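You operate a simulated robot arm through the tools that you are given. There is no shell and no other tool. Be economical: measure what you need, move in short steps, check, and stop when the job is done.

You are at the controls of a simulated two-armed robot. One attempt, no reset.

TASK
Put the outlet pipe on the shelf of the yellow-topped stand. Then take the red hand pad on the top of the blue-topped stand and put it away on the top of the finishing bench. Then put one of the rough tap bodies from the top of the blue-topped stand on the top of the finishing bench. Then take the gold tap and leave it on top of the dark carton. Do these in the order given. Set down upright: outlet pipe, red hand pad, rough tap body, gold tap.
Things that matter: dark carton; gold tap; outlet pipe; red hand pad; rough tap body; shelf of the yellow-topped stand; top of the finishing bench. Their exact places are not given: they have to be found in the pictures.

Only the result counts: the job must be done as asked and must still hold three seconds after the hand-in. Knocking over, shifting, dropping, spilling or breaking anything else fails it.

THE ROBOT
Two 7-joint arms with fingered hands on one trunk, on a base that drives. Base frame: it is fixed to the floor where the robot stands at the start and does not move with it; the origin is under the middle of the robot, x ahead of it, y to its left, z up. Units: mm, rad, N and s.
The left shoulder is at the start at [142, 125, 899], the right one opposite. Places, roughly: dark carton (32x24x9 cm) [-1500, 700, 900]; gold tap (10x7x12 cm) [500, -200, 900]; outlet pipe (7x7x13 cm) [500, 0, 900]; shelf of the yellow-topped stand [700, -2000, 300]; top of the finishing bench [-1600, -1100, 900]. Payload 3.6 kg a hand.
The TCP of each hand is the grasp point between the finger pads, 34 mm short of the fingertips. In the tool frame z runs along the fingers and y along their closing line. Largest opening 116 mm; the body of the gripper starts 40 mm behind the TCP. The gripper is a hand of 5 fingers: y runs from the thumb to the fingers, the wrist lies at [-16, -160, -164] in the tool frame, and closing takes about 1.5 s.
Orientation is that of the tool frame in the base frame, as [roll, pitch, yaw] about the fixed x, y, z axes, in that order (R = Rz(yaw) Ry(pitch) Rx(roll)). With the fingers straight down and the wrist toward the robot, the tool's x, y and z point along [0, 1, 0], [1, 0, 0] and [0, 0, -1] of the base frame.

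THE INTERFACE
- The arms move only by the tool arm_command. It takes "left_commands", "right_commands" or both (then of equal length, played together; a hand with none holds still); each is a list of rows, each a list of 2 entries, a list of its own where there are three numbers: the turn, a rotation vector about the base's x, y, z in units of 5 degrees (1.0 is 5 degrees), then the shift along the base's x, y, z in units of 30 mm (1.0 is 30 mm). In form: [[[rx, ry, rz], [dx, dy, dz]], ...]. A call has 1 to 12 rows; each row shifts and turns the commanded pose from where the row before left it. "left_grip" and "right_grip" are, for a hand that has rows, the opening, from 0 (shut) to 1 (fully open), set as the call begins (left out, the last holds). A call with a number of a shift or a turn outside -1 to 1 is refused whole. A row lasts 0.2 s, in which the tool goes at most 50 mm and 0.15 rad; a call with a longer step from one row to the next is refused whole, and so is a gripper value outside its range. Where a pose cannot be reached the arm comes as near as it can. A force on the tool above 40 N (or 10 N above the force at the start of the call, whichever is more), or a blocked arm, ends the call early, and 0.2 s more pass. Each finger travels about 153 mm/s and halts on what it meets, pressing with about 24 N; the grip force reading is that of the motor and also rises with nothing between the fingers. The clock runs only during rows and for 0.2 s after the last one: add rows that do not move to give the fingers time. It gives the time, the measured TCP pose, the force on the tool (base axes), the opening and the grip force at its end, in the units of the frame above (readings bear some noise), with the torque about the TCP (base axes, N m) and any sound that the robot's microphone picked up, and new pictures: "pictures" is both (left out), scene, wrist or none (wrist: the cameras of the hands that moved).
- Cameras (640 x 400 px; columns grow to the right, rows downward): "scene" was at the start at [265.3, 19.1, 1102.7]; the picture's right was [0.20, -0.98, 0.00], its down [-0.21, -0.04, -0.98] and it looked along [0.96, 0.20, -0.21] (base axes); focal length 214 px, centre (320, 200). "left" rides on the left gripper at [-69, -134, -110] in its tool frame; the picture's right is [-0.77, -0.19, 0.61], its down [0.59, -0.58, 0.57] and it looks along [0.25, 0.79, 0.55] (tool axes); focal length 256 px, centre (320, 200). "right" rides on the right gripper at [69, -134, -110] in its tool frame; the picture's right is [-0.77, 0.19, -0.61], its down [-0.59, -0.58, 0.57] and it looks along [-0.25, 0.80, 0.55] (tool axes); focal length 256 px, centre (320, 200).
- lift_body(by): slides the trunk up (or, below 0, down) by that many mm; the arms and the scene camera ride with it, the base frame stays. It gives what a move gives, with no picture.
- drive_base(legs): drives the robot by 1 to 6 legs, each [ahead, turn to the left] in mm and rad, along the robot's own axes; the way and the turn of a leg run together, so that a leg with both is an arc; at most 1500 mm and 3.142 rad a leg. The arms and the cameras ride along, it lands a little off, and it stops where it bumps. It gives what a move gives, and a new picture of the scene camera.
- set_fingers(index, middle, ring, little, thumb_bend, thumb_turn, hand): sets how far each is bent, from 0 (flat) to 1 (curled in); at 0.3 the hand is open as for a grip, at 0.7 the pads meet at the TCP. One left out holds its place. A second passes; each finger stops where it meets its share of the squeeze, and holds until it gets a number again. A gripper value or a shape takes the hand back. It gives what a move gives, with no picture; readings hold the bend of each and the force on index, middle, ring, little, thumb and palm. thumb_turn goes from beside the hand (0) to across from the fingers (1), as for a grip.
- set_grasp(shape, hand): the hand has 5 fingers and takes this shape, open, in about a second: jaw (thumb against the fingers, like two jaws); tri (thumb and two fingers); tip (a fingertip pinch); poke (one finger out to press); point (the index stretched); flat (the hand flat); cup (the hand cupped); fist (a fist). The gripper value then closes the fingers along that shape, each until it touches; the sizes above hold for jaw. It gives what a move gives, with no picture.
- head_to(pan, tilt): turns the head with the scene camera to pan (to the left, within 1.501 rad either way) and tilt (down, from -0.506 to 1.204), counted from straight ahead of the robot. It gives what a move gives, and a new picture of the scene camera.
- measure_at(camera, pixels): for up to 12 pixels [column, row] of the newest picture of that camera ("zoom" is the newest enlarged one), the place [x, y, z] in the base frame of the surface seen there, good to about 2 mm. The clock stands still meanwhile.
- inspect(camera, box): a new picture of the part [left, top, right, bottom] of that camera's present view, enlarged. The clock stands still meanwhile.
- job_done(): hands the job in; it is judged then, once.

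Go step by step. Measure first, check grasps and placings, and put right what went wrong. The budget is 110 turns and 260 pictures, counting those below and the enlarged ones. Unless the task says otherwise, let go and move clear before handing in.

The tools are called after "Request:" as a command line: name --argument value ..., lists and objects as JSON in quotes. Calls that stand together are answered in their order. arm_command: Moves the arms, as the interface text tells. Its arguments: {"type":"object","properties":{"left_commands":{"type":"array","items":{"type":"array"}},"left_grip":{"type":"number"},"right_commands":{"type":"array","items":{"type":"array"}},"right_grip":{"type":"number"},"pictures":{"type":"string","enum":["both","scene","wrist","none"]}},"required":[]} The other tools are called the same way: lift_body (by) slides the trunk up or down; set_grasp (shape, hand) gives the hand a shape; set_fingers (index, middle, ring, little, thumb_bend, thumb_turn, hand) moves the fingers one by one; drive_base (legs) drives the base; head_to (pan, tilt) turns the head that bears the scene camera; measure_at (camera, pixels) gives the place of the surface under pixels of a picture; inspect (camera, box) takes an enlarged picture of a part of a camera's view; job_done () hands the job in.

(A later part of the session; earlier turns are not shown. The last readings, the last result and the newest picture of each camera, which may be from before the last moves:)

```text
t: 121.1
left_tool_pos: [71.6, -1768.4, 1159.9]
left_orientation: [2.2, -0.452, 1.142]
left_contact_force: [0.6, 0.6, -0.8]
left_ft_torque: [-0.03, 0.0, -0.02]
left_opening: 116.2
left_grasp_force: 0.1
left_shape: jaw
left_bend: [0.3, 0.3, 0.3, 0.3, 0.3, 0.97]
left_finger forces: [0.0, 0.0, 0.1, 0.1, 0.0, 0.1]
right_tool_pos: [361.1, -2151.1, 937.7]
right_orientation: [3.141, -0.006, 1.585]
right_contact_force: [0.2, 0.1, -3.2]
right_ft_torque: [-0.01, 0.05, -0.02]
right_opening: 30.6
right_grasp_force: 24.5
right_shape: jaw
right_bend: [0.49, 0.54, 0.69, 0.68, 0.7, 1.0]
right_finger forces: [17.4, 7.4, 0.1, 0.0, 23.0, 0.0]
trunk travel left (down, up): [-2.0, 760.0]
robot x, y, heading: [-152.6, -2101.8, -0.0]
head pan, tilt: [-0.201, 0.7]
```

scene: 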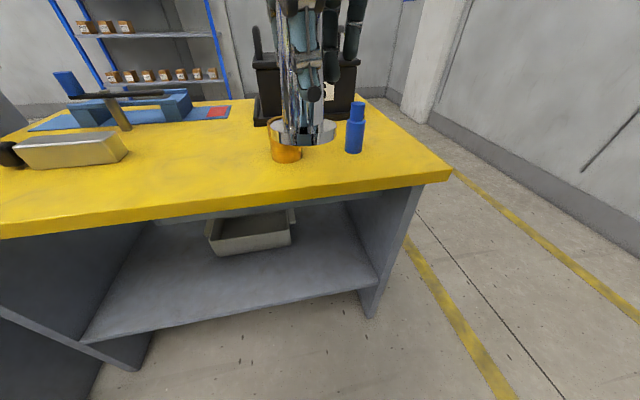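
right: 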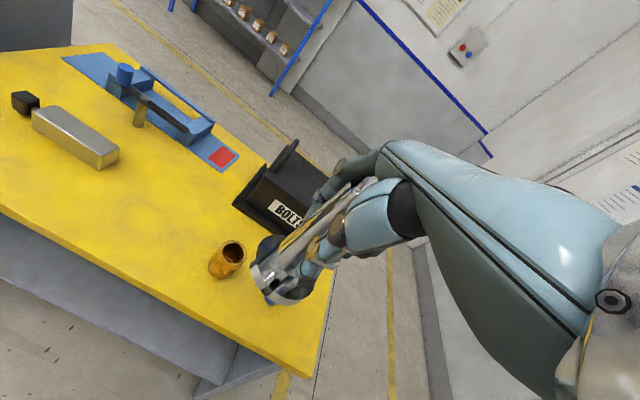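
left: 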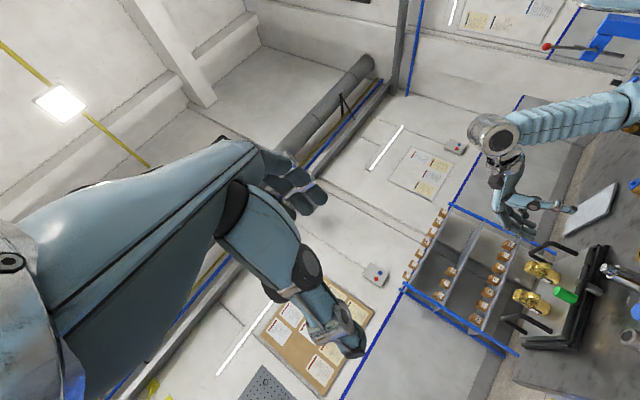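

Shelf box spans y -1872…-2110 from x 678; the free spot is x≈570, y≈-2190. I'll pull back to x≈335, shift to y -2190 and lower in front of the stand.

Request:
arm_command --right_commands '[[[0, 0, -0.1], [-0.87, -0.3, 0]], [[0, 0, 0], [0, -1, -0.5]], [[0, 0, 0], [0, 0, -1]], [[0, 0, 0], [0, 0, -1]], [[0, 0, 0], [0, 0, -1]], [[0, 0, 0], [0, 0, -1]], [[0, 0, 0], [0, 0, -1]], [[0, 0, 0], [0, 0, -1]], [[0, 0, 0], [0, 0, -1]], [[0, 0, 0], [0, 0, -1]], [[0, 0, 0], [0, 0, 0]]]'

```text
t: 122.2
left_tool_pos: [72.5, -1768.8, 1160.0]
left_orientation: [2.201, -0.451, 1.142]
left_contact_force: [0.1, 0.9, 0.5]
left_ft_torque: [-0.02, -0.02, -0.01]
left_opening: 116.0
left_grasp_force: 0.1
left_shape: jaw
left_bend: [0.3, 0.3, 0.3, 0.3, 0.3, 0.97]
left_finger forces: [0.1, 0.1, 0.1, 0.1, 0.1, 0.0]
right_tool_pos: [337.2, -2188.1, 861.5]
right_orientation: [3.139, -0.033, 1.566]
right_contact_force: [7.3, -5.6, 12.7]
right_ft_torque: [1.6, 3.22, 0.22]
right_opening: 30.2
right_grasp_force: 24.2
right_shape: jaw
right_bend: [0.49, 0.54, 0.69, 0.68, 0.7, 1.0]
right_finger forces: [17.3, 7.6, 0.0, 0.1, 23.2, 0.1]
right hand out of reach, approached as far as the arm can: row 5
trunk travel left (down, up): [-2.0, 760.0]
robot x, y, heading: [-151.4, -2104.7, 0.0]
head pan, tilt: [-0.201, 0.7]
stopped in row 5 (right hand): the force on the tool passed its limit (the readings are from after the stop); the commanded pose is now the measured one
```

scene: 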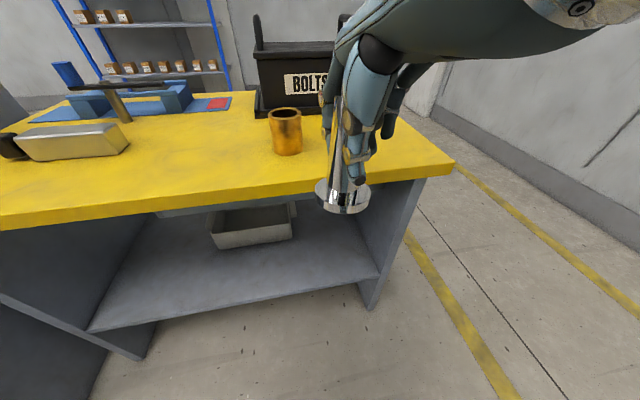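
right: 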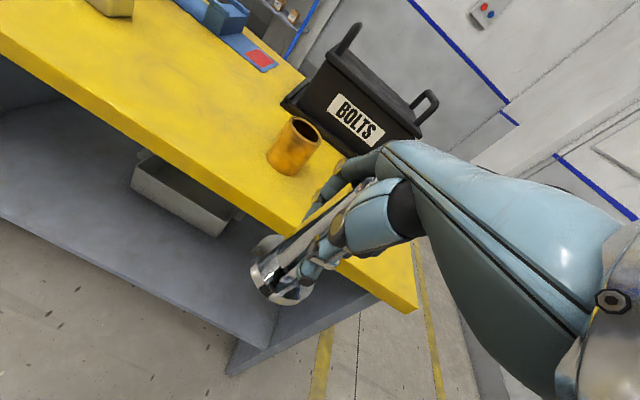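

The arm is too folded this close to the body. I'll raise the hand, then move the base 130 mm away by turning around, driving, and turning back (reversing is unsafe).

Request:
arm_command --right_commands '[[[0, 0.38, 0], [0, 0, 0.5]], [[0, 0, 0], [0, 0, 1]], [[0, 0, 0], [0, 0, 1]], [[0, 0, 0], [0, 0, 1]], [[0, 0, 0], [0.5, 0, 1]], [[0, 0, 0], [1, 0, 1]], [[0, 0, 0], [1, 0, 0]], [[0, 0, 0], [1, 0, 0]], [[0, 0, 0], [0, 0, 0]]]' --pictures "none"

Request:
drive_base --legs '[[0, -3.14], [130, 0], [0, 3.14]]'

```text
t: 124.2
left_tool_pos: [75.5, -1768.9, 1159.2]
left_orientation: [2.202, -0.451, 1.142]
left_contact_force: [0.3, -0.2, 0.1]
left_ft_torque: [0.01, 0.01, 0.0]
left_opening: 115.9
left_grasp_force: 0.0
left_shape: jaw
left_bend: [0.3, 0.3, 0.3, 0.3, 0.3, 0.97]
left_finger forces: [0.0, 0.0, 0.0, 0.1, 0.0, 0.0]
right_tool_pos: [446.3, -2187.8, 1024.6]
right_orientation: [-3.108, -0.029, 1.568]
right_contact_force: [0.6, -0.7, -2.8]
right_ft_torque: [0.01, 0.02, 0.03]
right_opening: 30.4
right_grasp_force: 24.3
right_shape: jaw
right_bend: [0.49, 0.54, 0.69, 0.68, 0.7, 1.0]
right_finger forces: [17.1, 8.1, 0.0, 0.0, 23.0, 0.1]
trunk travel left (down, up): [-2.0, 760.0]
robot x, y, heading: [-149.1, -2106.2, -0.006]
head pan, tilt: [-0.201, 0.7]
```

```text
t: 133.4
left_tool_pos: [-304.8, -2420.7, 1105.4]
left_orientation: [1.873, -0.681, -1.917]
left_contact_force: [22.2, -7.8, -2.4]
left_ft_torque: [0.74, 0.95, 0.14]
left_opening: 116.0
left_grasp_force: 0.1
left_shape: jaw
left_bend: [0.3, 0.3, 0.3, 0.3, 0.3, 0.97]
left_finger forces: [0.0, 0.0, 0.0, 0.0, 0.1, 0.0]
right_tool_pos: [-733.9, -2068.8, 1025.7]
right_orientation: [3.12, -0.111, -1.353]
right_contact_force: [-7.5, -11.2, -1.7]
right_ft_torque: [0.58, -0.9, -0.05]
right_opening: 29.4
right_grasp_force: 24.4
right_shape: jaw
right_bend: [0.51, 0.55, 0.69, 0.68, 0.7, 1.0]
right_finger forces: [17.0, 11.2, 0.0, 0.1, 20.4, 0.0]
trunk travel left (down, up): [-2.0, 760.0]
robot x, y, heading: [-277.6, -2102.2, -3.13]
head pan, tilt: [-0.201, 0.7]
stopped in leg 3: the robot was blocked; the commanded pose is now the measured one
```

scene: 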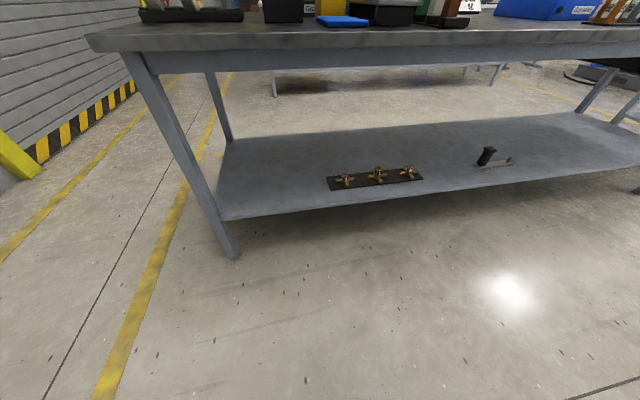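

Blocked again at a sharp transition with nothing nearby. Let it settle and check the hand.

Request:
head_to --pan -0.1 --tilt 0.4

Request:
inspect --camera "right" --box '[0, 0, 640, 400]'

```text
t: 134.2
left_tool_pos: [-335.7, -2430.9, 1117.5]
left_orientation: [1.988, -0.596, -1.983]
left_contact_force: [1.3, -0.9, -0.3]
left_ft_torque: [-0.01, 0.02, -0.08]
left_opening: 116.1
left_grasp_force: 0.0
left_shape: jaw
left_bend: [0.3, 0.3, 0.3, 0.3, 0.3, 0.97]
left_finger forces: [0.0, 0.0, 0.0, 0.1, 0.0, 0.1]
right_tool_pos: [-756.0, -2048.2, 1040.6]
right_orientation: [3.038, -0.099, -1.391]
right_contact_force: [0.2, -0.2, -5.0]
right_ft_torque: [0.01, -0.01, -0.02]
right_opening: 29.3
right_grasp_force: 24.0
right_shape: jaw
right_bend: [0.5, 0.55, 0.69, 0.68, 0.7, 1.0]
right_finger forces: [16.1, 11.6, 0.0, 0.0, 21.3, 0.0]
trunk travel left (down, up): [-2.0, 760.0]
robot x, y, heading: [-285.8, -2103.1, -3.141]
head pan, tilt: [-0.099, 0.4]
```

scene: 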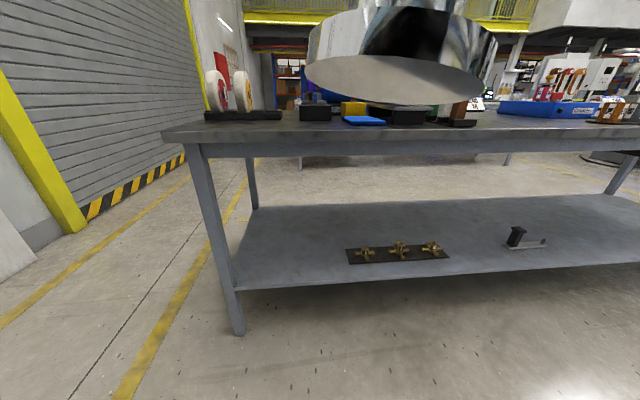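

```text
1.00 times, centred on (320, 200) of right
```

zoom: 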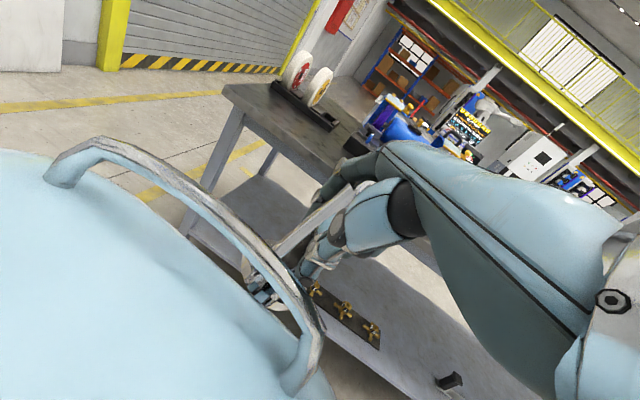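

The hand is right beside the head at this trunk height; that is risky. Move it forward (-x), right (+y) and level its orientation before turning.

Request:
arm_command --right_commands '[[[0, 0, 0], [-1, 0.3, 0]], [[0, 0, 0], [-1, 0.5, 0]], [[0, 0, 0], [-1, 0.5, -0.5]], [[0, 0, 0], [-1, 0.5, -1]], [[0, 0, 0], [-1, 0, -1]], [[0, 0, 0], [0, 0, -0.5]], [[0, 0, 0], [0, 0, 0]]]'

```text
t: 134.5
left_tool_pos: [-238.5, -2404.1, 1106.5]
left_orientation: [1.791, -0.667, -1.849]
left_contact_force: [4.4, 2.8, -3.8]
left_ft_torque: [0.11, 0.33, 0.29]
left_opening: 116.0
left_grasp_force: 0.0
left_shape: jaw
left_bend: [0.3, 0.3, 0.3, 0.3, 0.3, 0.97]
left_finger forces: [0.0, 0.0, 0.0, 0.0, 0.1, 0.0]
right_tool_pos: [-722.2, -2054.5, 1036.0]
right_orientation: [3.097, -0.123, -1.392]
right_contact_force: [-2.5, -2.7, -2.6]
right_ft_torque: [0.24, -0.26, 0.0]
right_opening: 29.0
right_grasp_force: 23.8
right_shape: jaw
right_bend: [0.51, 0.55, 0.69, 0.68, 0.7, 1.0]
right_finger forces: [17.1, 11.5, 0.1, 0.0, 21.6, 0.0]
trunk travel left (down, up): [-2.0, 760.0]
robot x, y, heading: [-282.7, -2103.5, -3.139]
head pan, tilt: [-0.099, 0.4]
stopped in row 1 (left hand): the arm was blocked; the commanded pose is now the measured one
```

scene: 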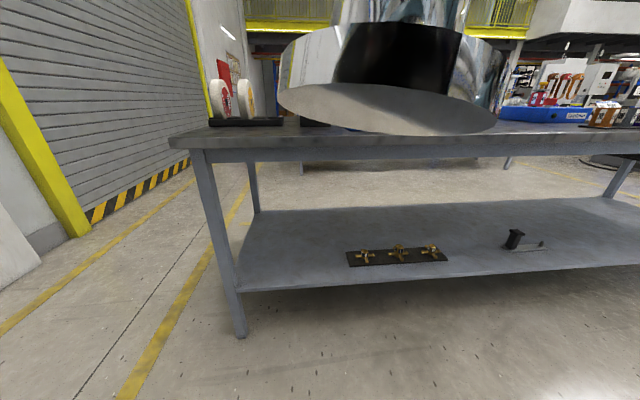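
right: 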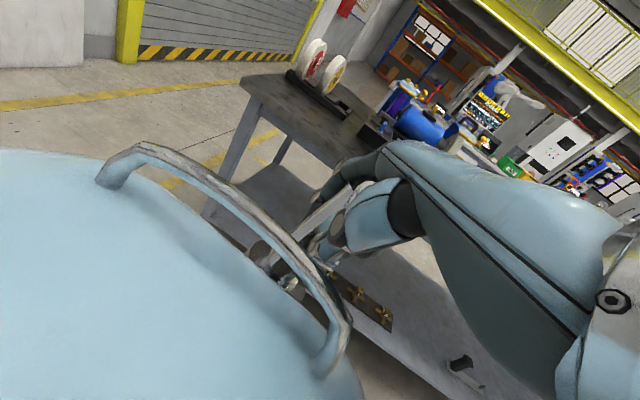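

The left arm is the one misbehaving (folded behind). I'll let it settle, then bring it slowly forward (-x).

Request:
head_to --pan -0.1 --tilt 0.3

Request:
arm_command --left_commands '[[[0, 0, 0], [-0.3, 0, 0]], [[0, 0, 0], [-0.6, 0, 0]], [[0, 0, 0], [-0.8, -0.2, 0]], [[0, 0, 0], [-1, -0.3, 0]], [[0, 0, 0], [-1, -0.3, 0]], [[0, 0, 0], [-1, -0.3, 0]], [[0, 0, 0], [-1, -0.3, 0]], [[0, 0, 0], [-1, -0.3, 0]], [[0, 0, 0], [-1, 0, 0]], [[0, 0, 0], [-1, 0, 0]], [[0, 0, 0], [-1, 0, 0]], [[0, 0, 0], [-0.5, 0, 0]]]' --pictures "wrist"

```text
t: 135.2
left_tool_pos: [-250.9, -2421.6, 1110.1]
left_orientation: [1.851, -0.629, -1.906]
left_contact_force: [4.3, 2.4, -3.7]
left_ft_torque: [0.16, 0.39, 0.22]
left_opening: 116.0
left_grasp_force: 0.0
left_shape: jaw
left_bend: [0.3, 0.3, 0.3, 0.3, 0.3, 0.97]
left_finger forces: [0.0, 0.1, 0.0, 0.0, 0.0, 0.1]
right_tool_pos: [-707.5, -2043.7, 1060.9]
right_orientation: [2.996, -0.093, -1.404]
right_contact_force: [3.1, -0.5, 1.6]
right_ft_torque: [0.14, -0.07, -0.07]
right_opening: 29.5
right_grasp_force: 23.8
right_shape: jaw
right_bend: [0.5, 0.55, 0.69, 0.68, 0.7, 1.0]
right_finger forces: [16.5, 11.3, 0.0, 0.0, 22.7, 0.0]
trunk travel left (down, up): [-2.0, 760.0]
robot x, y, heading: [-284.4, -2103.5, -3.14]
head pan, tilt: [-0.099, 0.3]
```

scene: 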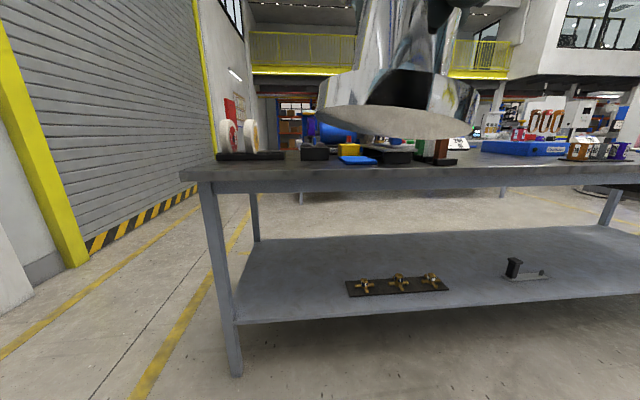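

```text
t: 137.8
left_tool_pos: [-557.7, -2475.0, 1108.2]
left_orientation: [1.863, -0.626, -1.913]
left_contact_force: [0.3, 0.4, 0.0]
left_ft_torque: [-0.02, 0.0, 0.03]
left_opening: 116.1
left_grasp_force: 0.2
left_shape: jaw
left_bend: [0.3, 0.3, 0.3, 0.3, 0.3, 0.97]
left_finger forces: [0.0, 0.0, 0.0, 0.0, 0.0, 0.0]
right_tool_pos: [-702.0, -2046.7, 1062.2]
right_orientation: [2.994, -0.085, -1.4]
right_contact_force: [-0.2, 0.4, -3.2]
right_ft_torque: [0.0, -0.03, -0.04]
right_opening: 29.4
right_grasp_force: 24.1
right_shape: jaw
right_bend: [0.5, 0.55, 0.69, 0.68, 0.7, 1.0]
right_finger forces: [16.6, 10.8, 0.0, 0.0, 22.1, 0.0]
trunk travel left (down, up): [-2.0, 760.0]
robot x, y, heading: [-284.5, -2102.4, -3.134]
head pan, tilt: [-0.099, 0.3]
```

left: 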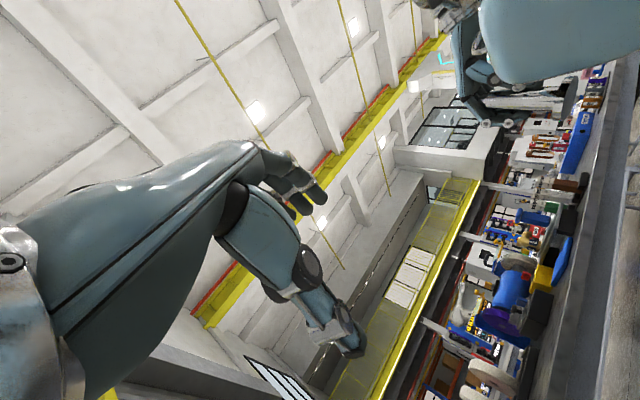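

The left arm came forward calmly. Now straighten both hands: left turned fingers-down, right levelled, moved forward and away from the head.

Request:
arm_command --left_commands '[[[-0.16, -0.94, 0], [-0.4, 0, 0]], [[-0.16, -0.94, 0], [-0.4, 0, 0]], [[-0.16, -0.94, 0], [-0.4, 0, 0]], [[-0.16, -0.94, 0], [-0.4, 0, 0]], [[-0.16, -0.94, 0], [-0.4, 0, 0]], [[-0.16, -0.94, 0], [-0.4, 0, 0]], [[-0.16, -0.94, 0], [-0.4, 0, 0]], [[-0.16, -0.94, 0], [-0.4, 0, 0]], [[-0.16, -0.94, 0], [-0.4, 0, 0]], [[-0.16, -0.94, 0], [-0.4, 0, 0]], [[-0.16, -0.94, 0], [-0.4, 0, 0]], [[-0.16, -0.94, 0], [-0.4, 0, 0]]]' --right_commands '[[[0.19, -0.26, -0.32], [-0.5, 0, 0]], [[0.19, -0.26, -0.32], [-1, 0, 0]], [[0.19, -0.26, -0.32], [-1, 0.3, 0]], [[0.19, -0.26, -0.32], [-1, 0.3, 0]], [[0.19, -0.26, -0.32], [-1, 0.3, 0]], [[0.17, -0.28, -0.35], [-1, 0.3, 0]], [[0, 0, 0], [-0.5, 0, 0]], [[0, 0, 0], [0, 0, 0]], [[0, 0, 0], [0, 0, 0]], [[0, 0, 0], [0, 0, 0]], [[0, 0, 0], [0, 0, 0]], [[0, 0, 0], [0, 0, 0]]]'

```text
t: 140.2
left_tool_pos: [-630.6, -2471.3, 1136.9]
left_orientation: [2.586, -0.283, -2.284]
left_contact_force: [-41.2, -36.0, 4.8]
left_ft_torque: [1.7, -2.42, -1.85]
left_opening: 115.8
left_grasp_force: 0.1
left_shape: jaw
left_bend: [0.3, 0.3, 0.3, 0.3, 0.3, 0.97]
left_finger forces: [0.0, 0.0, 0.1, 0.0, 0.1, 0.1]
right_tool_pos: [-878.3, -2044.1, 1053.5]
right_orientation: [3.038, -0.09, -1.426]
right_contact_force: [0.9, 1.5, 2.6]
right_ft_torque: [0.04, 0.21, -0.02]
right_opening: 30.6
right_grasp_force: 24.2
right_shape: jaw
right_bend: [0.49, 0.55, 0.69, 0.68, 0.7, 1.0]
right_finger forces: [16.5, 11.0, 0.0, 0.0, 21.9, 0.0]
right hand out of reach, approached as far as the arm can: row 1
trunk travel left (down, up): [-2.0, 760.0]
robot x, y, heading: [-281.6, -2100.0, -3.133]
head pan, tilt: [-0.099, 0.3]
stopped in row 12 (right hand): the arm was blocked; the commanded pose is now the measured one
```

scene: 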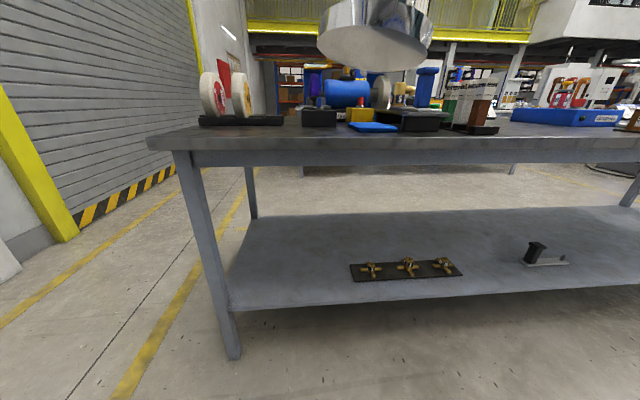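
right: 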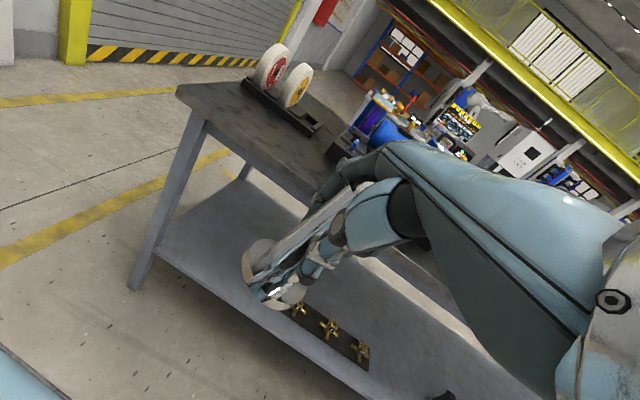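
left: 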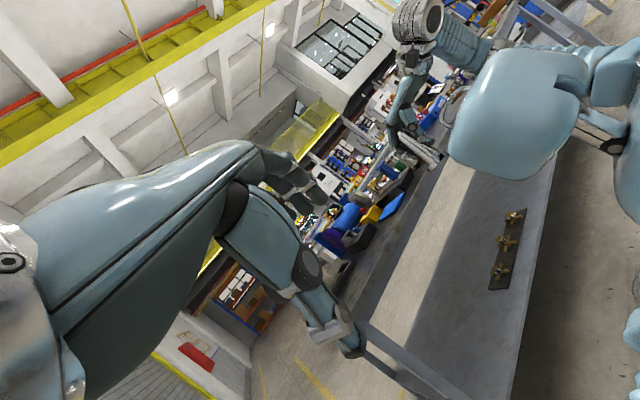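

The right hand is clear now. The left shows 55 N side force; move it forward and outward.

Request:
arm_command --left_commands '[[[0, 0, 0], [-0.3, -0.3, 0]], [[0, 0, 0], [-0.5, -0.5, 0]], [[0, 0, 0], [-0.8, -0.5, 0]], [[0, 0, 0], [-1, 0, 0]], [[0, 0, 0], [-1, 0, 0]], [[0, 0, 0], [0, 0, 0]]]' --pictures "none"

Request:
arm_command --left_commands '[[[0, 0, 0], [0, 0, 0]], [[0, 0, 0], [0, 0, 0]]]' --pictures "scene"

```text
t: 140.6
left_tool_pos: [-540.1, -2455.7, 1135.6]
left_orientation: [2.6, -0.405, -2.377]
left_contact_force: [0.6, 0.8, 0.6]
left_ft_torque: [-0.04, 0.0, 0.06]
left_opening: 116.1
left_grasp_force: 0.1
left_shape: jaw
left_bend: [0.3, 0.3, 0.3, 0.3, 0.3, 0.97]
left_finger forces: [0.0, 0.0, 0.0, 0.1, 0.0, 0.0]
right_tool_pos: [-820.6, -2059.8, 1029.4]
right_orientation: [3.087, -0.094, -1.327]
right_contact_force: [0.0, 1.4, -3.6]
right_ft_torque: [0.02, 0.0, 0.08]
right_opening: 29.7
right_grasp_force: 23.8
right_shape: jaw
right_bend: [0.5, 0.55, 0.69, 0.68, 0.7, 1.0]
right_finger forces: [15.2, 9.5, 0.0, 0.0, 19.0, 0.0]
trunk travel left (down, up): [-2.0, 760.0]
robot x, y, heading: [-282.5, -2103.4, -3.126]
head pan, tilt: [-0.099, 0.3]
stopped in row 1 (left hand): the arm was blocked; the commanded pose is now the measured one
```

```text
t: 140.9
left_tool_pos: [-407.5, -2419.3, 1145.6]
left_orientation: [2.517, -0.576, -2.425]
left_contact_force: [3.0, 8.4, -7.4]
left_ft_torque: [-0.37, 0.36, 0.05]
left_opening: 116.0
left_grasp_force: 0.1
left_shape: jaw
left_bend: [0.3, 0.3, 0.3, 0.3, 0.3, 0.97]
left_finger forces: [0.1, 0.0, 0.0, 0.0, 0.0, 0.0]
right_tool_pos: [-730.5, -2073.7, 1022.9]
right_orientation: [3.133, -0.104, -1.28]
right_contact_force: [-3.5, 1.1, -6.6]
right_ft_torque: [-0.05, 0.07, 0.0]
right_opening: 29.7
right_grasp_force: 23.7
right_shape: jaw
right_bend: [0.5, 0.55, 0.69, 0.68, 0.7, 1.0]
right_finger forces: [15.0, 8.7, 0.0, 0.1, 18.0, 0.0]
trunk travel left (down, up): [-2.0, 760.0]
robot x, y, heading: [-278.1, -2103.3, -3.117]
head pan, tilt: [-0.099, 0.3]
stopped in row 1 (left hand): the arm was blocked; the commanded pose is now the measured one
```

scene: 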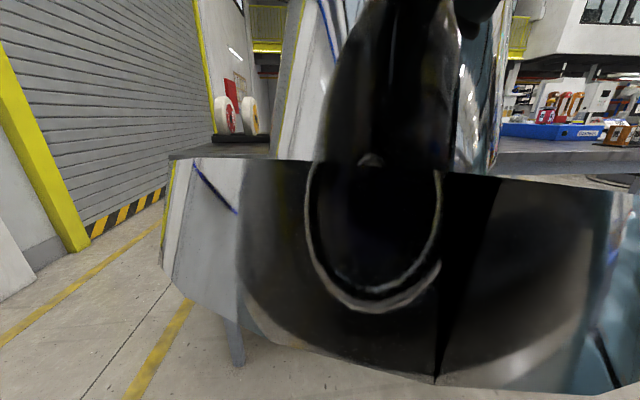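

After any block the arms swing, so I must wait before the next command. Settle with a head move.

Request:
head_to --pan 0.3 --tilt 0.0

Request:
set_grasp --hand "left" --shape "jaw"

```text
t: 141.8
left_tool_pos: [-411.2, -2455.8, 1142.4]
left_orientation: [2.486, -0.464, -2.324]
left_contact_force: [-0.6, -3.9, 11.8]
left_ft_torque: [0.09, -0.55, 0.67]
left_opening: 116.0
left_grasp_force: 0.0
left_shape: jaw
left_bend: [0.3, 0.3, 0.3, 0.3, 0.3, 0.97]
left_finger forces: [0.0, 0.0, 0.0, 0.0, 0.0, 0.0]
right_tool_pos: [-715.3, -2061.0, 1055.0]
right_orientation: [3.021, -0.09, -1.321]
right_contact_force: [-1.2, 6.2, -2.7]
right_ft_torque: [-0.01, -0.31, 0.08]
right_opening: 29.7
right_grasp_force: 23.8
right_shape: jaw
right_bend: [0.49, 0.55, 0.69, 0.68, 0.7, 1.0]
right_finger forces: [14.3, 9.2, 0.0, 0.0, 20.0, 0.0]
trunk travel left (down, up): [-2.0, 760.0]
robot x, y, heading: [-282.7, -2103.3, -3.126]
head pan, tilt: [0.3, 0.0]
```

scene: 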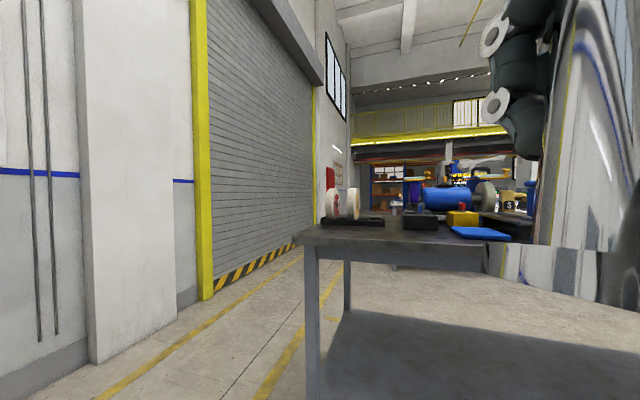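

```text
t: 142.7
left_tool_pos: [-405.9, -2459.9, 1143.1]
left_orientation: [2.489, -0.477, -2.353]
left_contact_force: [-0.4, -1.3, 0.5]
left_ft_torque: [0.08, 0.01, -0.07]
left_opening: 116.0
left_grasp_force: 0.0
left_shape: jaw
left_bend: [0.3, 0.3, 0.3, 0.3, 0.3, 0.97]
left_finger forces: [0.1, 0.0, 0.0, 0.0, 0.0, 0.0]
right_tool_pos: [-691.1, -2062.8, 1070.2]
right_orientation: [2.981, -0.068, -1.324]
right_contact_force: [1.1, -0.8, -3.3]
right_ft_torque: [0.07, -0.01, -0.04]
right_opening: 29.8
right_grasp_force: 24.2
right_shape: jaw
right_bend: [0.5, 0.55, 0.69, 0.68, 0.7, 1.0]
right_finger forces: [14.8, 8.4, 0.0, 0.2, 19.3, 0.0]
trunk travel left (down, up): [-2.0, 760.0]
robot x, y, heading: [-279.7, -2104.0, -3.125]
head pan, tilt: [0.3, 0.0]
```

Settled. Both hands are very high relative to the lowered shoulders; I'll move the right forward and down gently.

Request:
arm_command --right_commands '[[[0, 0, 0], [-0.3, 0, 0]], [[0, 0, 0], [-0.5, 0, -0.2]], [[0, 0, 0], [-0.7, 0.2, -0.3]], [[0, 0, 0], [-0.7, 0.2, -0.5]], [[0, 0, 0], [-0.7, 0.2, -0.6]], [[0, 0, 0], [-0.7, 0.2, -0.6]], [[0, 0, 0], [-0.7, 0.2, -0.6]], [[0, 0, 0], [-0.5, 0, -0.6]], [[0, 0, 0], [0, 0, -0.6]], [[0, 0, 0], [0, 0, 0]]]' --pictures "none"

```text
t: 144.8
left_tool_pos: [-404.3, -2458.2, 1141.5]
left_orientation: [2.487, -0.48, -2.349]
left_contact_force: [-1.1, -0.7, 0.4]
left_ft_torque: [0.01, 0.0, 0.01]
left_opening: 116.1
left_grasp_force: 0.1
left_shape: jaw
left_bend: [0.3, 0.3, 0.3, 0.3, 0.3, 0.97]
left_finger forces: [0.1, 0.1, 0.1, 0.0, 0.1, 0.0]
right_tool_pos: [-829.8, -2029.9, 945.0]
right_orientation: [2.98, -0.067, -1.327]
right_contact_force: [0.5, 0.2, -4.2]
right_ft_torque: [0.0, -0.08, 0.01]
right_opening: 29.7
right_grasp_force: 24.1
right_shape: jaw
right_bend: [0.5, 0.55, 0.69, 0.68, 0.7, 1.0]
right_finger forces: [14.5, 8.1, 0.0, 0.0, 19.2, 0.1]
right hand out of reach, approached as far as the arm can: row 1, 2
trunk travel left (down, up): [-2.0, 760.0]
robot x, y, heading: [-282.3, -2104.6, -3.126]
head pan, tilt: [0.3, 0.0]
```

Good. Now the left likewise: forward, outward and down, gently.

Request:
arm_command --left_commands '[[[0, 0, 0], [-0.2, 0, 0]], [[0, 0, 0], [-0.4, -0.1, 0]], [[0, 0, 0], [-0.6, -0.2, -0.2]], [[0, 0, 0], [-0.7, -0.2, -0.3]], [[0, 0, 0], [-0.7, -0.2, -0.4]], [[0, 0, 0], [-0.7, -0.2, -0.6]], [[0, 0, 0], [-0.7, 0, -0.6]], [[0, 0, 0], [-0.7, 0, -0.6]], [[0, 0, 0], [-0.7, 0, -0.6]], [[0, 0, 0], [-0.5, 0, -0.6]], [[0, 0, 0], [0, 0, -0.6]], [[0, 0, 0], [0, 0, 0]]]' --pictures "wrist"

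Request:
arm_command --right_commands '[[[0.25, -0.43, -0.7], [0, 0, 0]], [[0.25, -0.43, -0.7], [0, 0, 0]], [[0.25, -0.43, -0.7], [0, 0, 0]], [[0.25, -0.43, -0.7], [0, 0, 0]], [[0, 0, 0], [0, 0, 0]]]' --pictures "wrist"

```text
t: 147.4
left_tool_pos: [-579.7, -2486.8, 1024.0]
left_orientation: [2.498, -0.481, -2.353]
left_contact_force: [-0.1, 0.3, 0.1]
left_ft_torque: [0.02, -0.02, 0.0]
left_opening: 116.1
left_grasp_force: 0.0
left_shape: jaw
left_bend: [0.3, 0.3, 0.3, 0.3, 0.3, 0.97]
left_finger forces: [0.0, 0.1, 0.0, 0.0, 0.0, 0.1]
left hand out of reach, approached as far as the arm can: row 11
right_tool_pos: [-830.0, -2031.0, 945.4]
right_orientation: [2.98, -0.065, -1.328]
right_contact_force: [-0.3, 0.2, -3.8]
right_ft_torque: [0.01, -0.01, 0.02]
right_opening: 29.8
right_grasp_force: 24.1
right_shape: jaw
right_bend: [0.5, 0.55, 0.69, 0.68, 0.7, 1.0]
right_finger forces: [14.6, 8.0, 0.0, 0.0, 19.1, 0.0]
trunk travel left (down, up): [-2.0, 760.0]
robot x, y, heading: [-280.7, -2104.1, -3.128]
head pan, tilt: [0.3, 0.0]
```

left: 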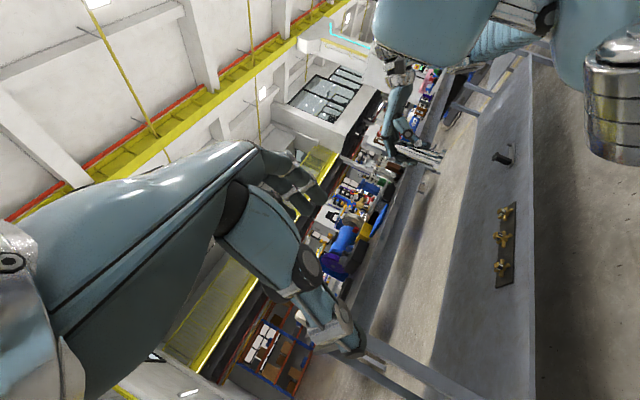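

```text
t: 148.7
left_tool_pos: [-579.4, -2487.7, 1023.3]
left_orientation: [2.497, -0.481, -2.351]
left_contact_force: [0.3, -0.6, 1.1]
left_ft_torque: [-0.01, 0.0, 0.03]
left_opening: 116.3
left_grasp_force: 0.1
left_shape: jaw
left_bend: [0.3, 0.3, 0.3, 0.3, 0.3, 0.97]
left_finger forces: [0.0, 0.0, 0.0, 0.0, 0.1, 0.0]
right_tool_pos: [-828.6, -2030.4, 946.0]
right_orientation: [3.139, 0.006, -1.578]
right_contact_force: [0.0, -0.9, -3.1]
right_ft_torque: [-0.01, 0.0, 0.02]
right_opening: 29.8
right_grasp_force: 24.3
right_shape: jaw
right_bend: [0.5, 0.55, 0.69, 0.68, 0.7, 1.0]
right_finger forces: [14.8, 8.1, 0.1, 0.0, 18.6, 0.0]
trunk travel left (down, up): [-2.0, 760.0]
robot x, y, heading: [-277.7, -2104.5, -3.127]
head pan, tilt: [0.3, 0.0]
```

right: 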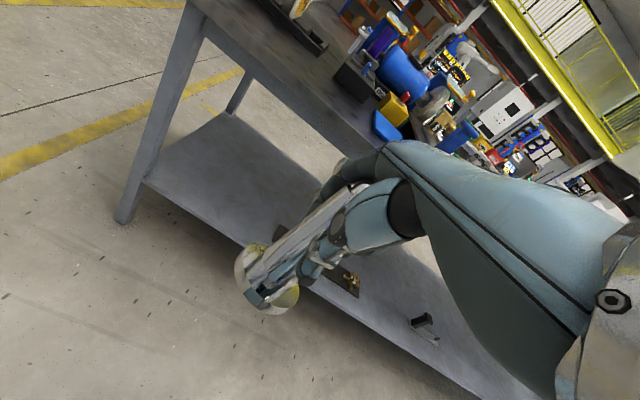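

Stable and level again. Here in the open aisle I'll extend slightly and lower the pipe, then turn with it low.

Request:
arm_command --right_commands '[[[0, 0, 0], [-0.8, 0, 0]], [[0, 0, 0], [-0.8, 0, -0.5]], [[0, 0, 0], [0, 0, -1]], [[0, 0, 0], [0, 0, -1]], [[0, 0, 0], [0, 0, -1]], [[0, 0, 0], [0, 0, -1]], [[0, 0, 0], [0, 0, -1]], [[0, 0, 0], [0, 0, -1]], [[0, 0, 0], [0, 0, -1]], [[0, 0, 0], [0, 0, -1]], [[0, 0, 0], [0, 0, 0]]]' --pictures "none"

Request:
arm_command --right_commands '[[[0, 0, 0], [0, 0, -0.6]], [[0, 0, 0], [0, 0, -1]], [[0, 0, 0], [0, 0, -1]], [[0, 0, 0], [0, 0, -1]], [[0, 0, 0], [0, 0, -1]], [[0, 0, 0], [0, 0, -1]], [[0, 0, 0], [0, 0, -1]], [[0, 0, 0], [0, 0, -1]], [[0, 0, 0], [0, 0, -0.8]], [[0, 0, 0], [0, 0, 0]]]' --pictures "wrist"

```text
t: 151.1
left_tool_pos: [-581.1, -2487.0, 1024.0]
left_orientation: [2.499, -0.479, -2.354]
left_contact_force: [0.6, -0.4, -0.9]
left_ft_torque: [0.0, -0.03, 0.0]
left_opening: 116.3
left_grasp_force: 0.1
left_shape: jaw
left_bend: [0.3, 0.3, 0.3, 0.3, 0.3, 0.97]
left_finger forces: [0.0, 0.1, 0.0, 0.1, 0.0, 0.0]
right_tool_pos: [-878.1, -2030.0, 689.9]
right_orientation: [-3.141, 0.005, -1.577]
right_contact_force: [-0.1, 0.5, -3.2]
right_ft_torque: [0.0, -0.02, -0.01]
right_opening: 29.6
right_grasp_force: 24.3
right_shape: jaw
right_bend: [0.5, 0.55, 0.69, 0.68, 0.7, 1.0]
right_finger forces: [14.3, 7.9, 0.1, 0.2, 18.2, 0.1]
trunk travel left (down, up): [-2.0, 760.0]
robot x, y, heading: [-282.5, -2103.0, -3.125]
head pan, tilt: [0.3, 0.0]
```

```text
t: 153.2
left_tool_pos: [-579.5, -2487.7, 1023.7]
left_orientation: [2.497, -0.48, -2.349]
left_contact_force: [0.6, 0.7, 0.0]
left_ft_torque: [-0.04, -0.01, -0.03]
left_opening: 116.1
left_grasp_force: 0.1
left_shape: jaw
left_bend: [0.3, 0.3, 0.3, 0.3, 0.3, 0.97]
left_finger forces: [0.0, 0.0, 0.0, 0.0, 0.1, 0.0]
right_tool_pos: [-877.0, -2031.7, 438.8]
right_orientation: [3.141, 0.006, -1.578]
right_contact_force: [0.4, -0.3, -2.6]
right_ft_torque: [-0.01, -0.03, -0.01]
right_opening: 29.6
right_grasp_force: 24.2
right_shape: jaw
right_bend: [0.5, 0.55, 0.69, 0.68, 0.7, 1.0]
right_finger forces: [14.2, 7.7, 0.0, 0.1, 18.1, 0.1]
trunk travel left (down, up): [-2.0, 760.0]
robot x, y, heading: [-282.3, -2106.7, -3.124]
head pan, tilt: [0.3, 0.0]
```

right: 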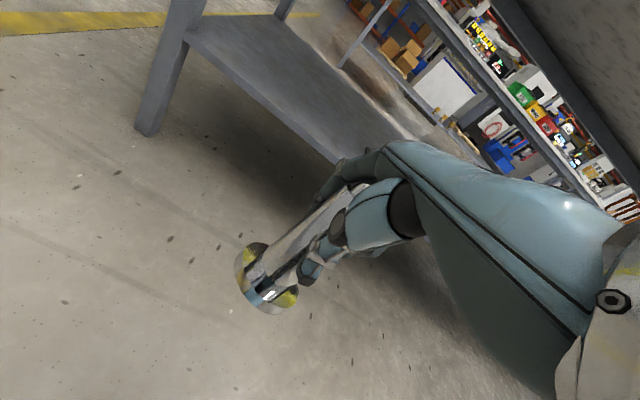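

Pipe held low and level. Turn right half a circle to face the stand.

Request:
drive_base --legs '[[0, -3.14]]'

Request:
head_to --pan -0.1 --tilt 0.7

```text
t: 161.0
left_tool_pos: [17.6, -1722.9, 1023.7]
left_orientation: [2.499, -0.48, 0.783]
left_contact_force: [-1.5, -0.3, 0.0]
left_ft_torque: [0.0, -0.03, -0.01]
left_opening: 116.1
left_grasp_force: 0.0
left_shape: jaw
left_bend: [0.3, 0.3, 0.3, 0.3, 0.3, 0.97]
left_finger forces: [0.0, 0.0, 0.0, 0.1, 0.0, 0.1]
right_tool_pos: [312.8, -2181.0, 438.4]
right_orientation: [3.138, 0.006, 1.559]
right_contact_force: [-0.9, -0.5, -3.0]
right_ft_torque: [-0.04, 0.03, 0.01]
right_opening: 29.2
right_grasp_force: 24.0
right_shape: jaw
right_bend: [0.5, 0.56, 0.69, 0.68, 0.7, 1.0]
right_finger forces: [13.5, 7.2, 0.1, 0.1, 16.1, 0.0]
trunk travel left (down, up): [-2.0, 760.0]
robot x, y, heading: [-277.8, -2104.5, 0.017]
head pan, tilt: [0.3, 0.0]
```

scene: 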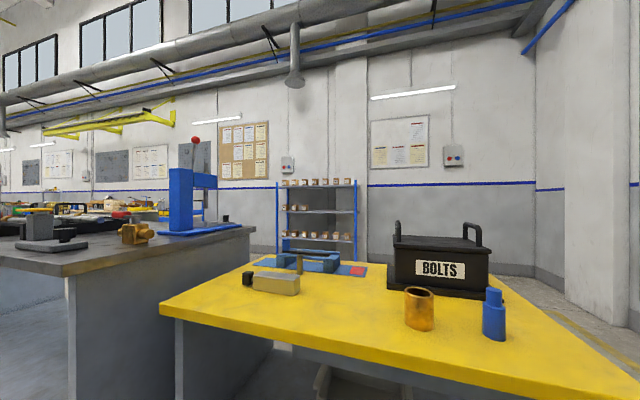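

```text
t: 162.1
left_tool_pos: [18.2, -1722.5, 1022.8]
left_orientation: [2.497, -0.481, 0.783]
left_contact_force: [0.2, -0.5, 0.1]
left_ft_torque: [-0.02, 0.03, -0.02]
left_opening: 116.0
left_grasp_force: 0.0
left_shape: jaw
left_bend: [0.3, 0.3, 0.3, 0.3, 0.3, 0.97]
left_finger forces: [0.0, 0.0, 0.0, 0.0, 0.0, 0.0]
right_tool_pos: [312.3, -2180.9, 439.1]
right_orientation: [3.14, 0.005, 1.558]
right_contact_force: [0.0, -0.7, -3.2]
right_ft_torque: [-0.04, 0.04, 0.0]
right_opening: 29.1
right_grasp_force: 24.2
right_shape: jaw
right_bend: [0.5, 0.56, 0.69, 0.68, 0.7, 1.0]
right_finger forces: [13.5, 7.2, 0.0, 0.0, 16.2, 0.0]
trunk travel left (down, up): [-2.0, 760.0]
robot x, y, heading: [-279.9, -2104.8, 0.012]
head pan, tilt: [-0.099, 0.7]
```

scene: 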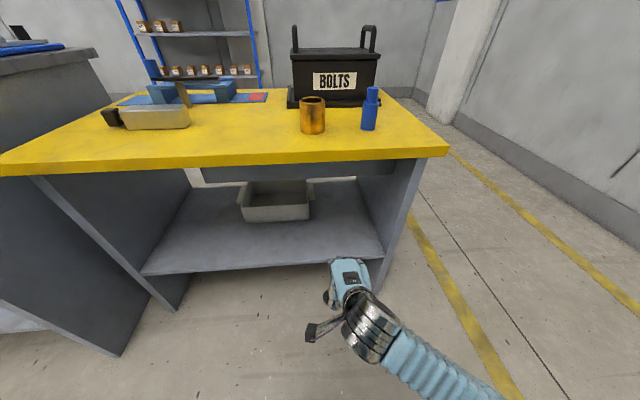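

Facing the stand with the pipe in front at z 438. Check the apron and shelf heights before going in.

Request:
measure_at --camera "scene" --pixels '[[260, 172], [330, 170], [300, 181], [305, 215], [270, 220], [330, 225], [360, 240], [300, 262], [355, 275], [365, 300], [340, 270]]'

Request:
arm_command --right_commands '[[[0, 0, 0], [0, -0.3, -1]], [[0, 0, 0], [0.5, 0, -0.3]], [[0, 0, 0], [1, 0, 0]], [[0, 0, 0], [1, 0, 0]], [[0, 0, 0], [0.5, 0, 0]], [[0, 0, 0], [0, 0, 0]]]'

```text
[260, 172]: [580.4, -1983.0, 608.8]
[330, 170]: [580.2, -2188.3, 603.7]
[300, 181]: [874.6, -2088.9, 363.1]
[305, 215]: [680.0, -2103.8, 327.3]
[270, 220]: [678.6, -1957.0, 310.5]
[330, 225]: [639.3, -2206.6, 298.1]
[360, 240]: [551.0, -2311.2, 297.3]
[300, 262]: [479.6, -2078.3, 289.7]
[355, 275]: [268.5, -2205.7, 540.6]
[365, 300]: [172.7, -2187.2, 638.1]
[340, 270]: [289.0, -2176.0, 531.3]
```

```text
t: 163.5
left_tool_pos: [18.2, -1723.6, 1024.3]
left_orientation: [2.496, -0.48, 0.785]
left_contact_force: [0.4, -0.2, 1.0]
left_ft_torque: [0.02, -0.01, 0.0]
left_opening: 116.0
left_grasp_force: 0.0
left_shape: jaw
left_bend: [0.3, 0.3, 0.3, 0.3, 0.3, 0.97]
left_finger forces: [0.1, 0.0, 0.0, 0.1, 0.0, 0.1]
right_tool_pos: [403.8, -2188.4, 399.2]
right_orientation: [3.139, 0.004, 1.559]
right_contact_force: [-0.6, -0.3, -2.7]
right_ft_torque: [-0.01, 0.02, 0.02]
right_opening: 29.4
right_grasp_force: 23.8
right_shape: jaw
right_bend: [0.5, 0.56, 0.69, 0.68, 0.7, 1.0]
right_finger forces: [13.6, 7.1, 0.0, 0.0, 16.4, 0.0]
trunk travel left (down, up): [-2.0, 760.0]
robot x, y, heading: [-282.2, -2102.8, 0.009]
head pan, tilt: [-0.099, 0.7]
```

scene: 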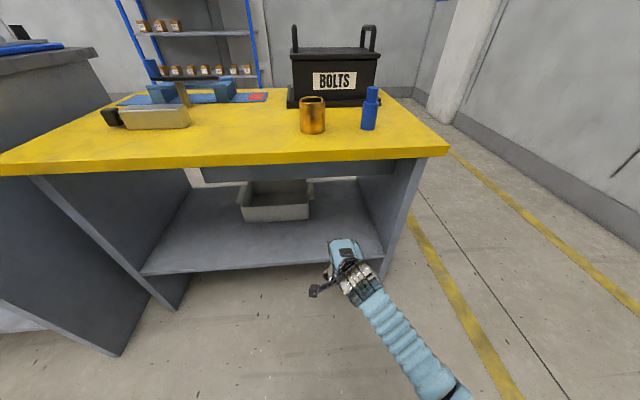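
right: 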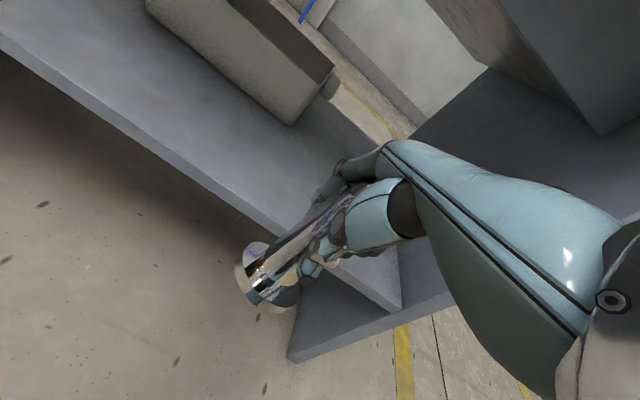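

Clear: apron bottom ~600 at x 580, hand stays below. Slide in to x≈562.

Request:
arm_command --right_commands '[[[0, 0, 0], [0.8, 0, 0]], [[0, 0, 0], [1, 0, 0]], [[0, 0, 0], [1, 0, 0]], [[0, 0, 0], [1, 0, 0]], [[0, 0, 0], [1, 0, 0]], [[0, 0, 0], [0.5, 0, 0]], [[0, 0, 0], [0, 0, 0]]]' --pictures "both"

Request:
inspect --camera "right" --box '[200, 160, 400, 340]'

```text
t: 165.1
left_tool_pos: [34.5, -1723.9, 1018.8]
left_orientation: [2.51, -0.47, 0.779]
left_contact_force: [-1.1, -0.5, -0.8]
left_ft_torque: [-0.01, -0.02, 0.04]
left_opening: 116.1
left_grasp_force: 0.0
left_shape: jaw
left_bend: [0.3, 0.3, 0.3, 0.3, 0.3, 0.97]
left_finger forces: [0.0, 0.0, 0.0, 0.0, 0.1, 0.0]
right_tool_pos: [569.2, -2190.3, 385.3]
right_orientation: [-3.122, 0.007, 1.555]
right_contact_force: [-6.1, 1.0, 12.1]
right_ft_torque: [0.12, -0.16, 0.0]
right_opening: 29.0
right_grasp_force: 24.3
right_shape: jaw
right_bend: [0.5, 0.56, 0.69, 0.68, 0.7, 1.0]
right_finger forces: [13.8, 7.0, 0.0, 0.0, 23.9, 0.0]
trunk travel left (down, up): [-2.0, 760.0]
robot x, y, heading: [-282.0, -2100.9, 0.013]
head pan, tilt: [-0.099, 0.7]
```

scene: 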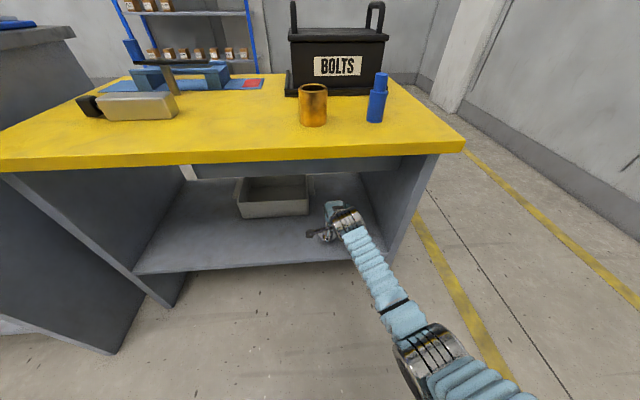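
right: 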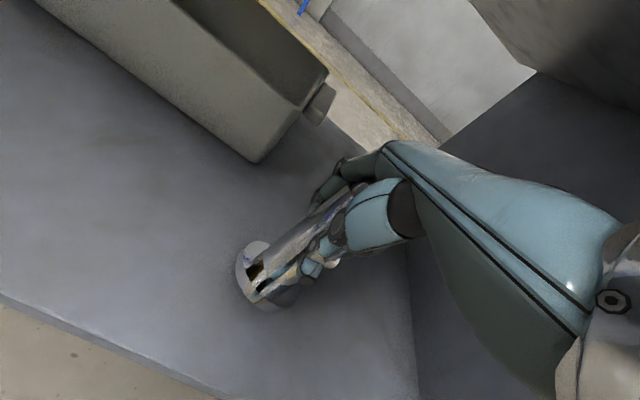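

```text
2.22 times, centred on (300, 250) of right
```

zoom: 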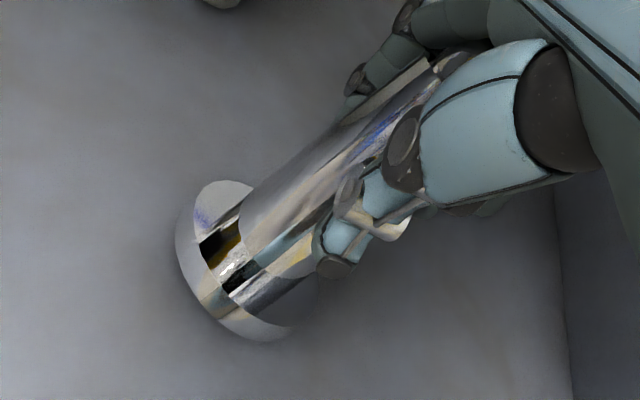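

A 12 N upward force suggests touching the shelf already. Measure the disc rim and shelf.

Request:
measure_at --camera "zoom" --pixels '[[180, 245], [200, 295], [235, 330], [275, 340], [190, 210], [225, 185], [150, 300], [200, 350], [240, 370], [250, 210], [290, 220], [320, 140]]'

```text
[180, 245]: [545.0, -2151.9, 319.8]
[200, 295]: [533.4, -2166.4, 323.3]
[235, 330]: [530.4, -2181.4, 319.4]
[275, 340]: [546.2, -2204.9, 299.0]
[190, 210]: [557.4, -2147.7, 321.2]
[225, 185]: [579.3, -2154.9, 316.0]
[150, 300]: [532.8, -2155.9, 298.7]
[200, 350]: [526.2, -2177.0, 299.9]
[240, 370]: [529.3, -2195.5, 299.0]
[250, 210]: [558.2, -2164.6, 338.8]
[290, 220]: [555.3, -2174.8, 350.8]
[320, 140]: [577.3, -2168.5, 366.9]
```

Rim ≈320 so about 14 mm above the shelf. Hold and re-read before lowering.

Request:
arm_command --right_commands '[[[0, 0, 0], [0, 0, 0]], [[0, 0, 0], [0, 0, 0]], [[0, 0, 0], [0, 0, 0]]]' --pictures "none"

Request:
inspect --camera "right" --box '[200, 160, 400, 340]'

Request:
measure_at --camera "zoom" --pixels '[[180, 245], [200, 295], [235, 325], [190, 210], [225, 190], [230, 345], [183, 255]]'

```text
t: 165.4
left_tool_pos: [-33.4, -1726.8, 1025.3]
left_orientation: [2.464, -0.526, 0.8]
left_contact_force: [0.0, 0.3, -0.3]
left_ft_torque: [-0.05, 0.01, 0.02]
left_opening: 116.2
left_grasp_force: 0.1
left_shape: jaw
left_bend: [0.3, 0.3, 0.3, 0.3, 0.3, 0.97]
left_finger forces: [0.0, 0.1, 0.1, 0.0, 0.1, 0.1]
right_tool_pos: [536.4, -2202.1, 393.1]
right_orientation: [-3.106, 0.029, 1.539]
right_contact_force: [0.3, -0.1, -4.4]
right_ft_torque: [-0.01, 0.02, 0.01]
right_opening: 29.3
right_grasp_force: 23.9
right_shape: jaw
right_bend: [0.51, 0.56, 0.69, 0.68, 0.7, 1.0]
right_finger forces: [15.9, 9.9, 0.0, 0.0, 21.0, 0.1]
trunk travel left (down, up): [-2.0, 760.0]
robot x, y, heading: [-280.8, -2104.5, 0.016]
head pan, tilt: [-0.099, 0.7]
stopped in row 1 (right hand): the arm was blocked; the commanded pose is now the measured one
```

```text
2.22 times, centred on (300, 250) of right
```

zoom: 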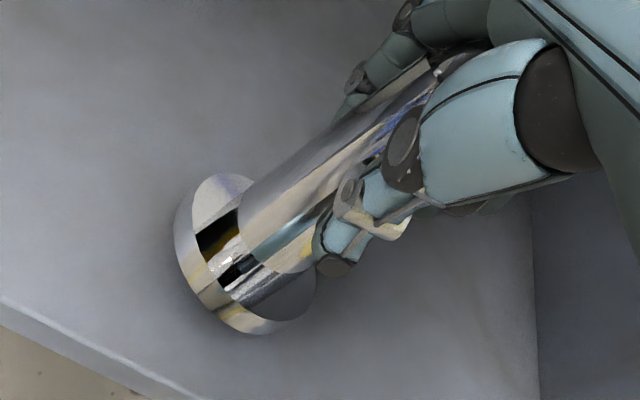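

```text
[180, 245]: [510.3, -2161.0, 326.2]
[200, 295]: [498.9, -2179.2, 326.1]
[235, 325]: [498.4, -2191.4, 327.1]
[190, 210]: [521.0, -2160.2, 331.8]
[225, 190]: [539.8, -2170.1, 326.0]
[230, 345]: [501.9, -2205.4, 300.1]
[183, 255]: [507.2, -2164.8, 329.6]
```

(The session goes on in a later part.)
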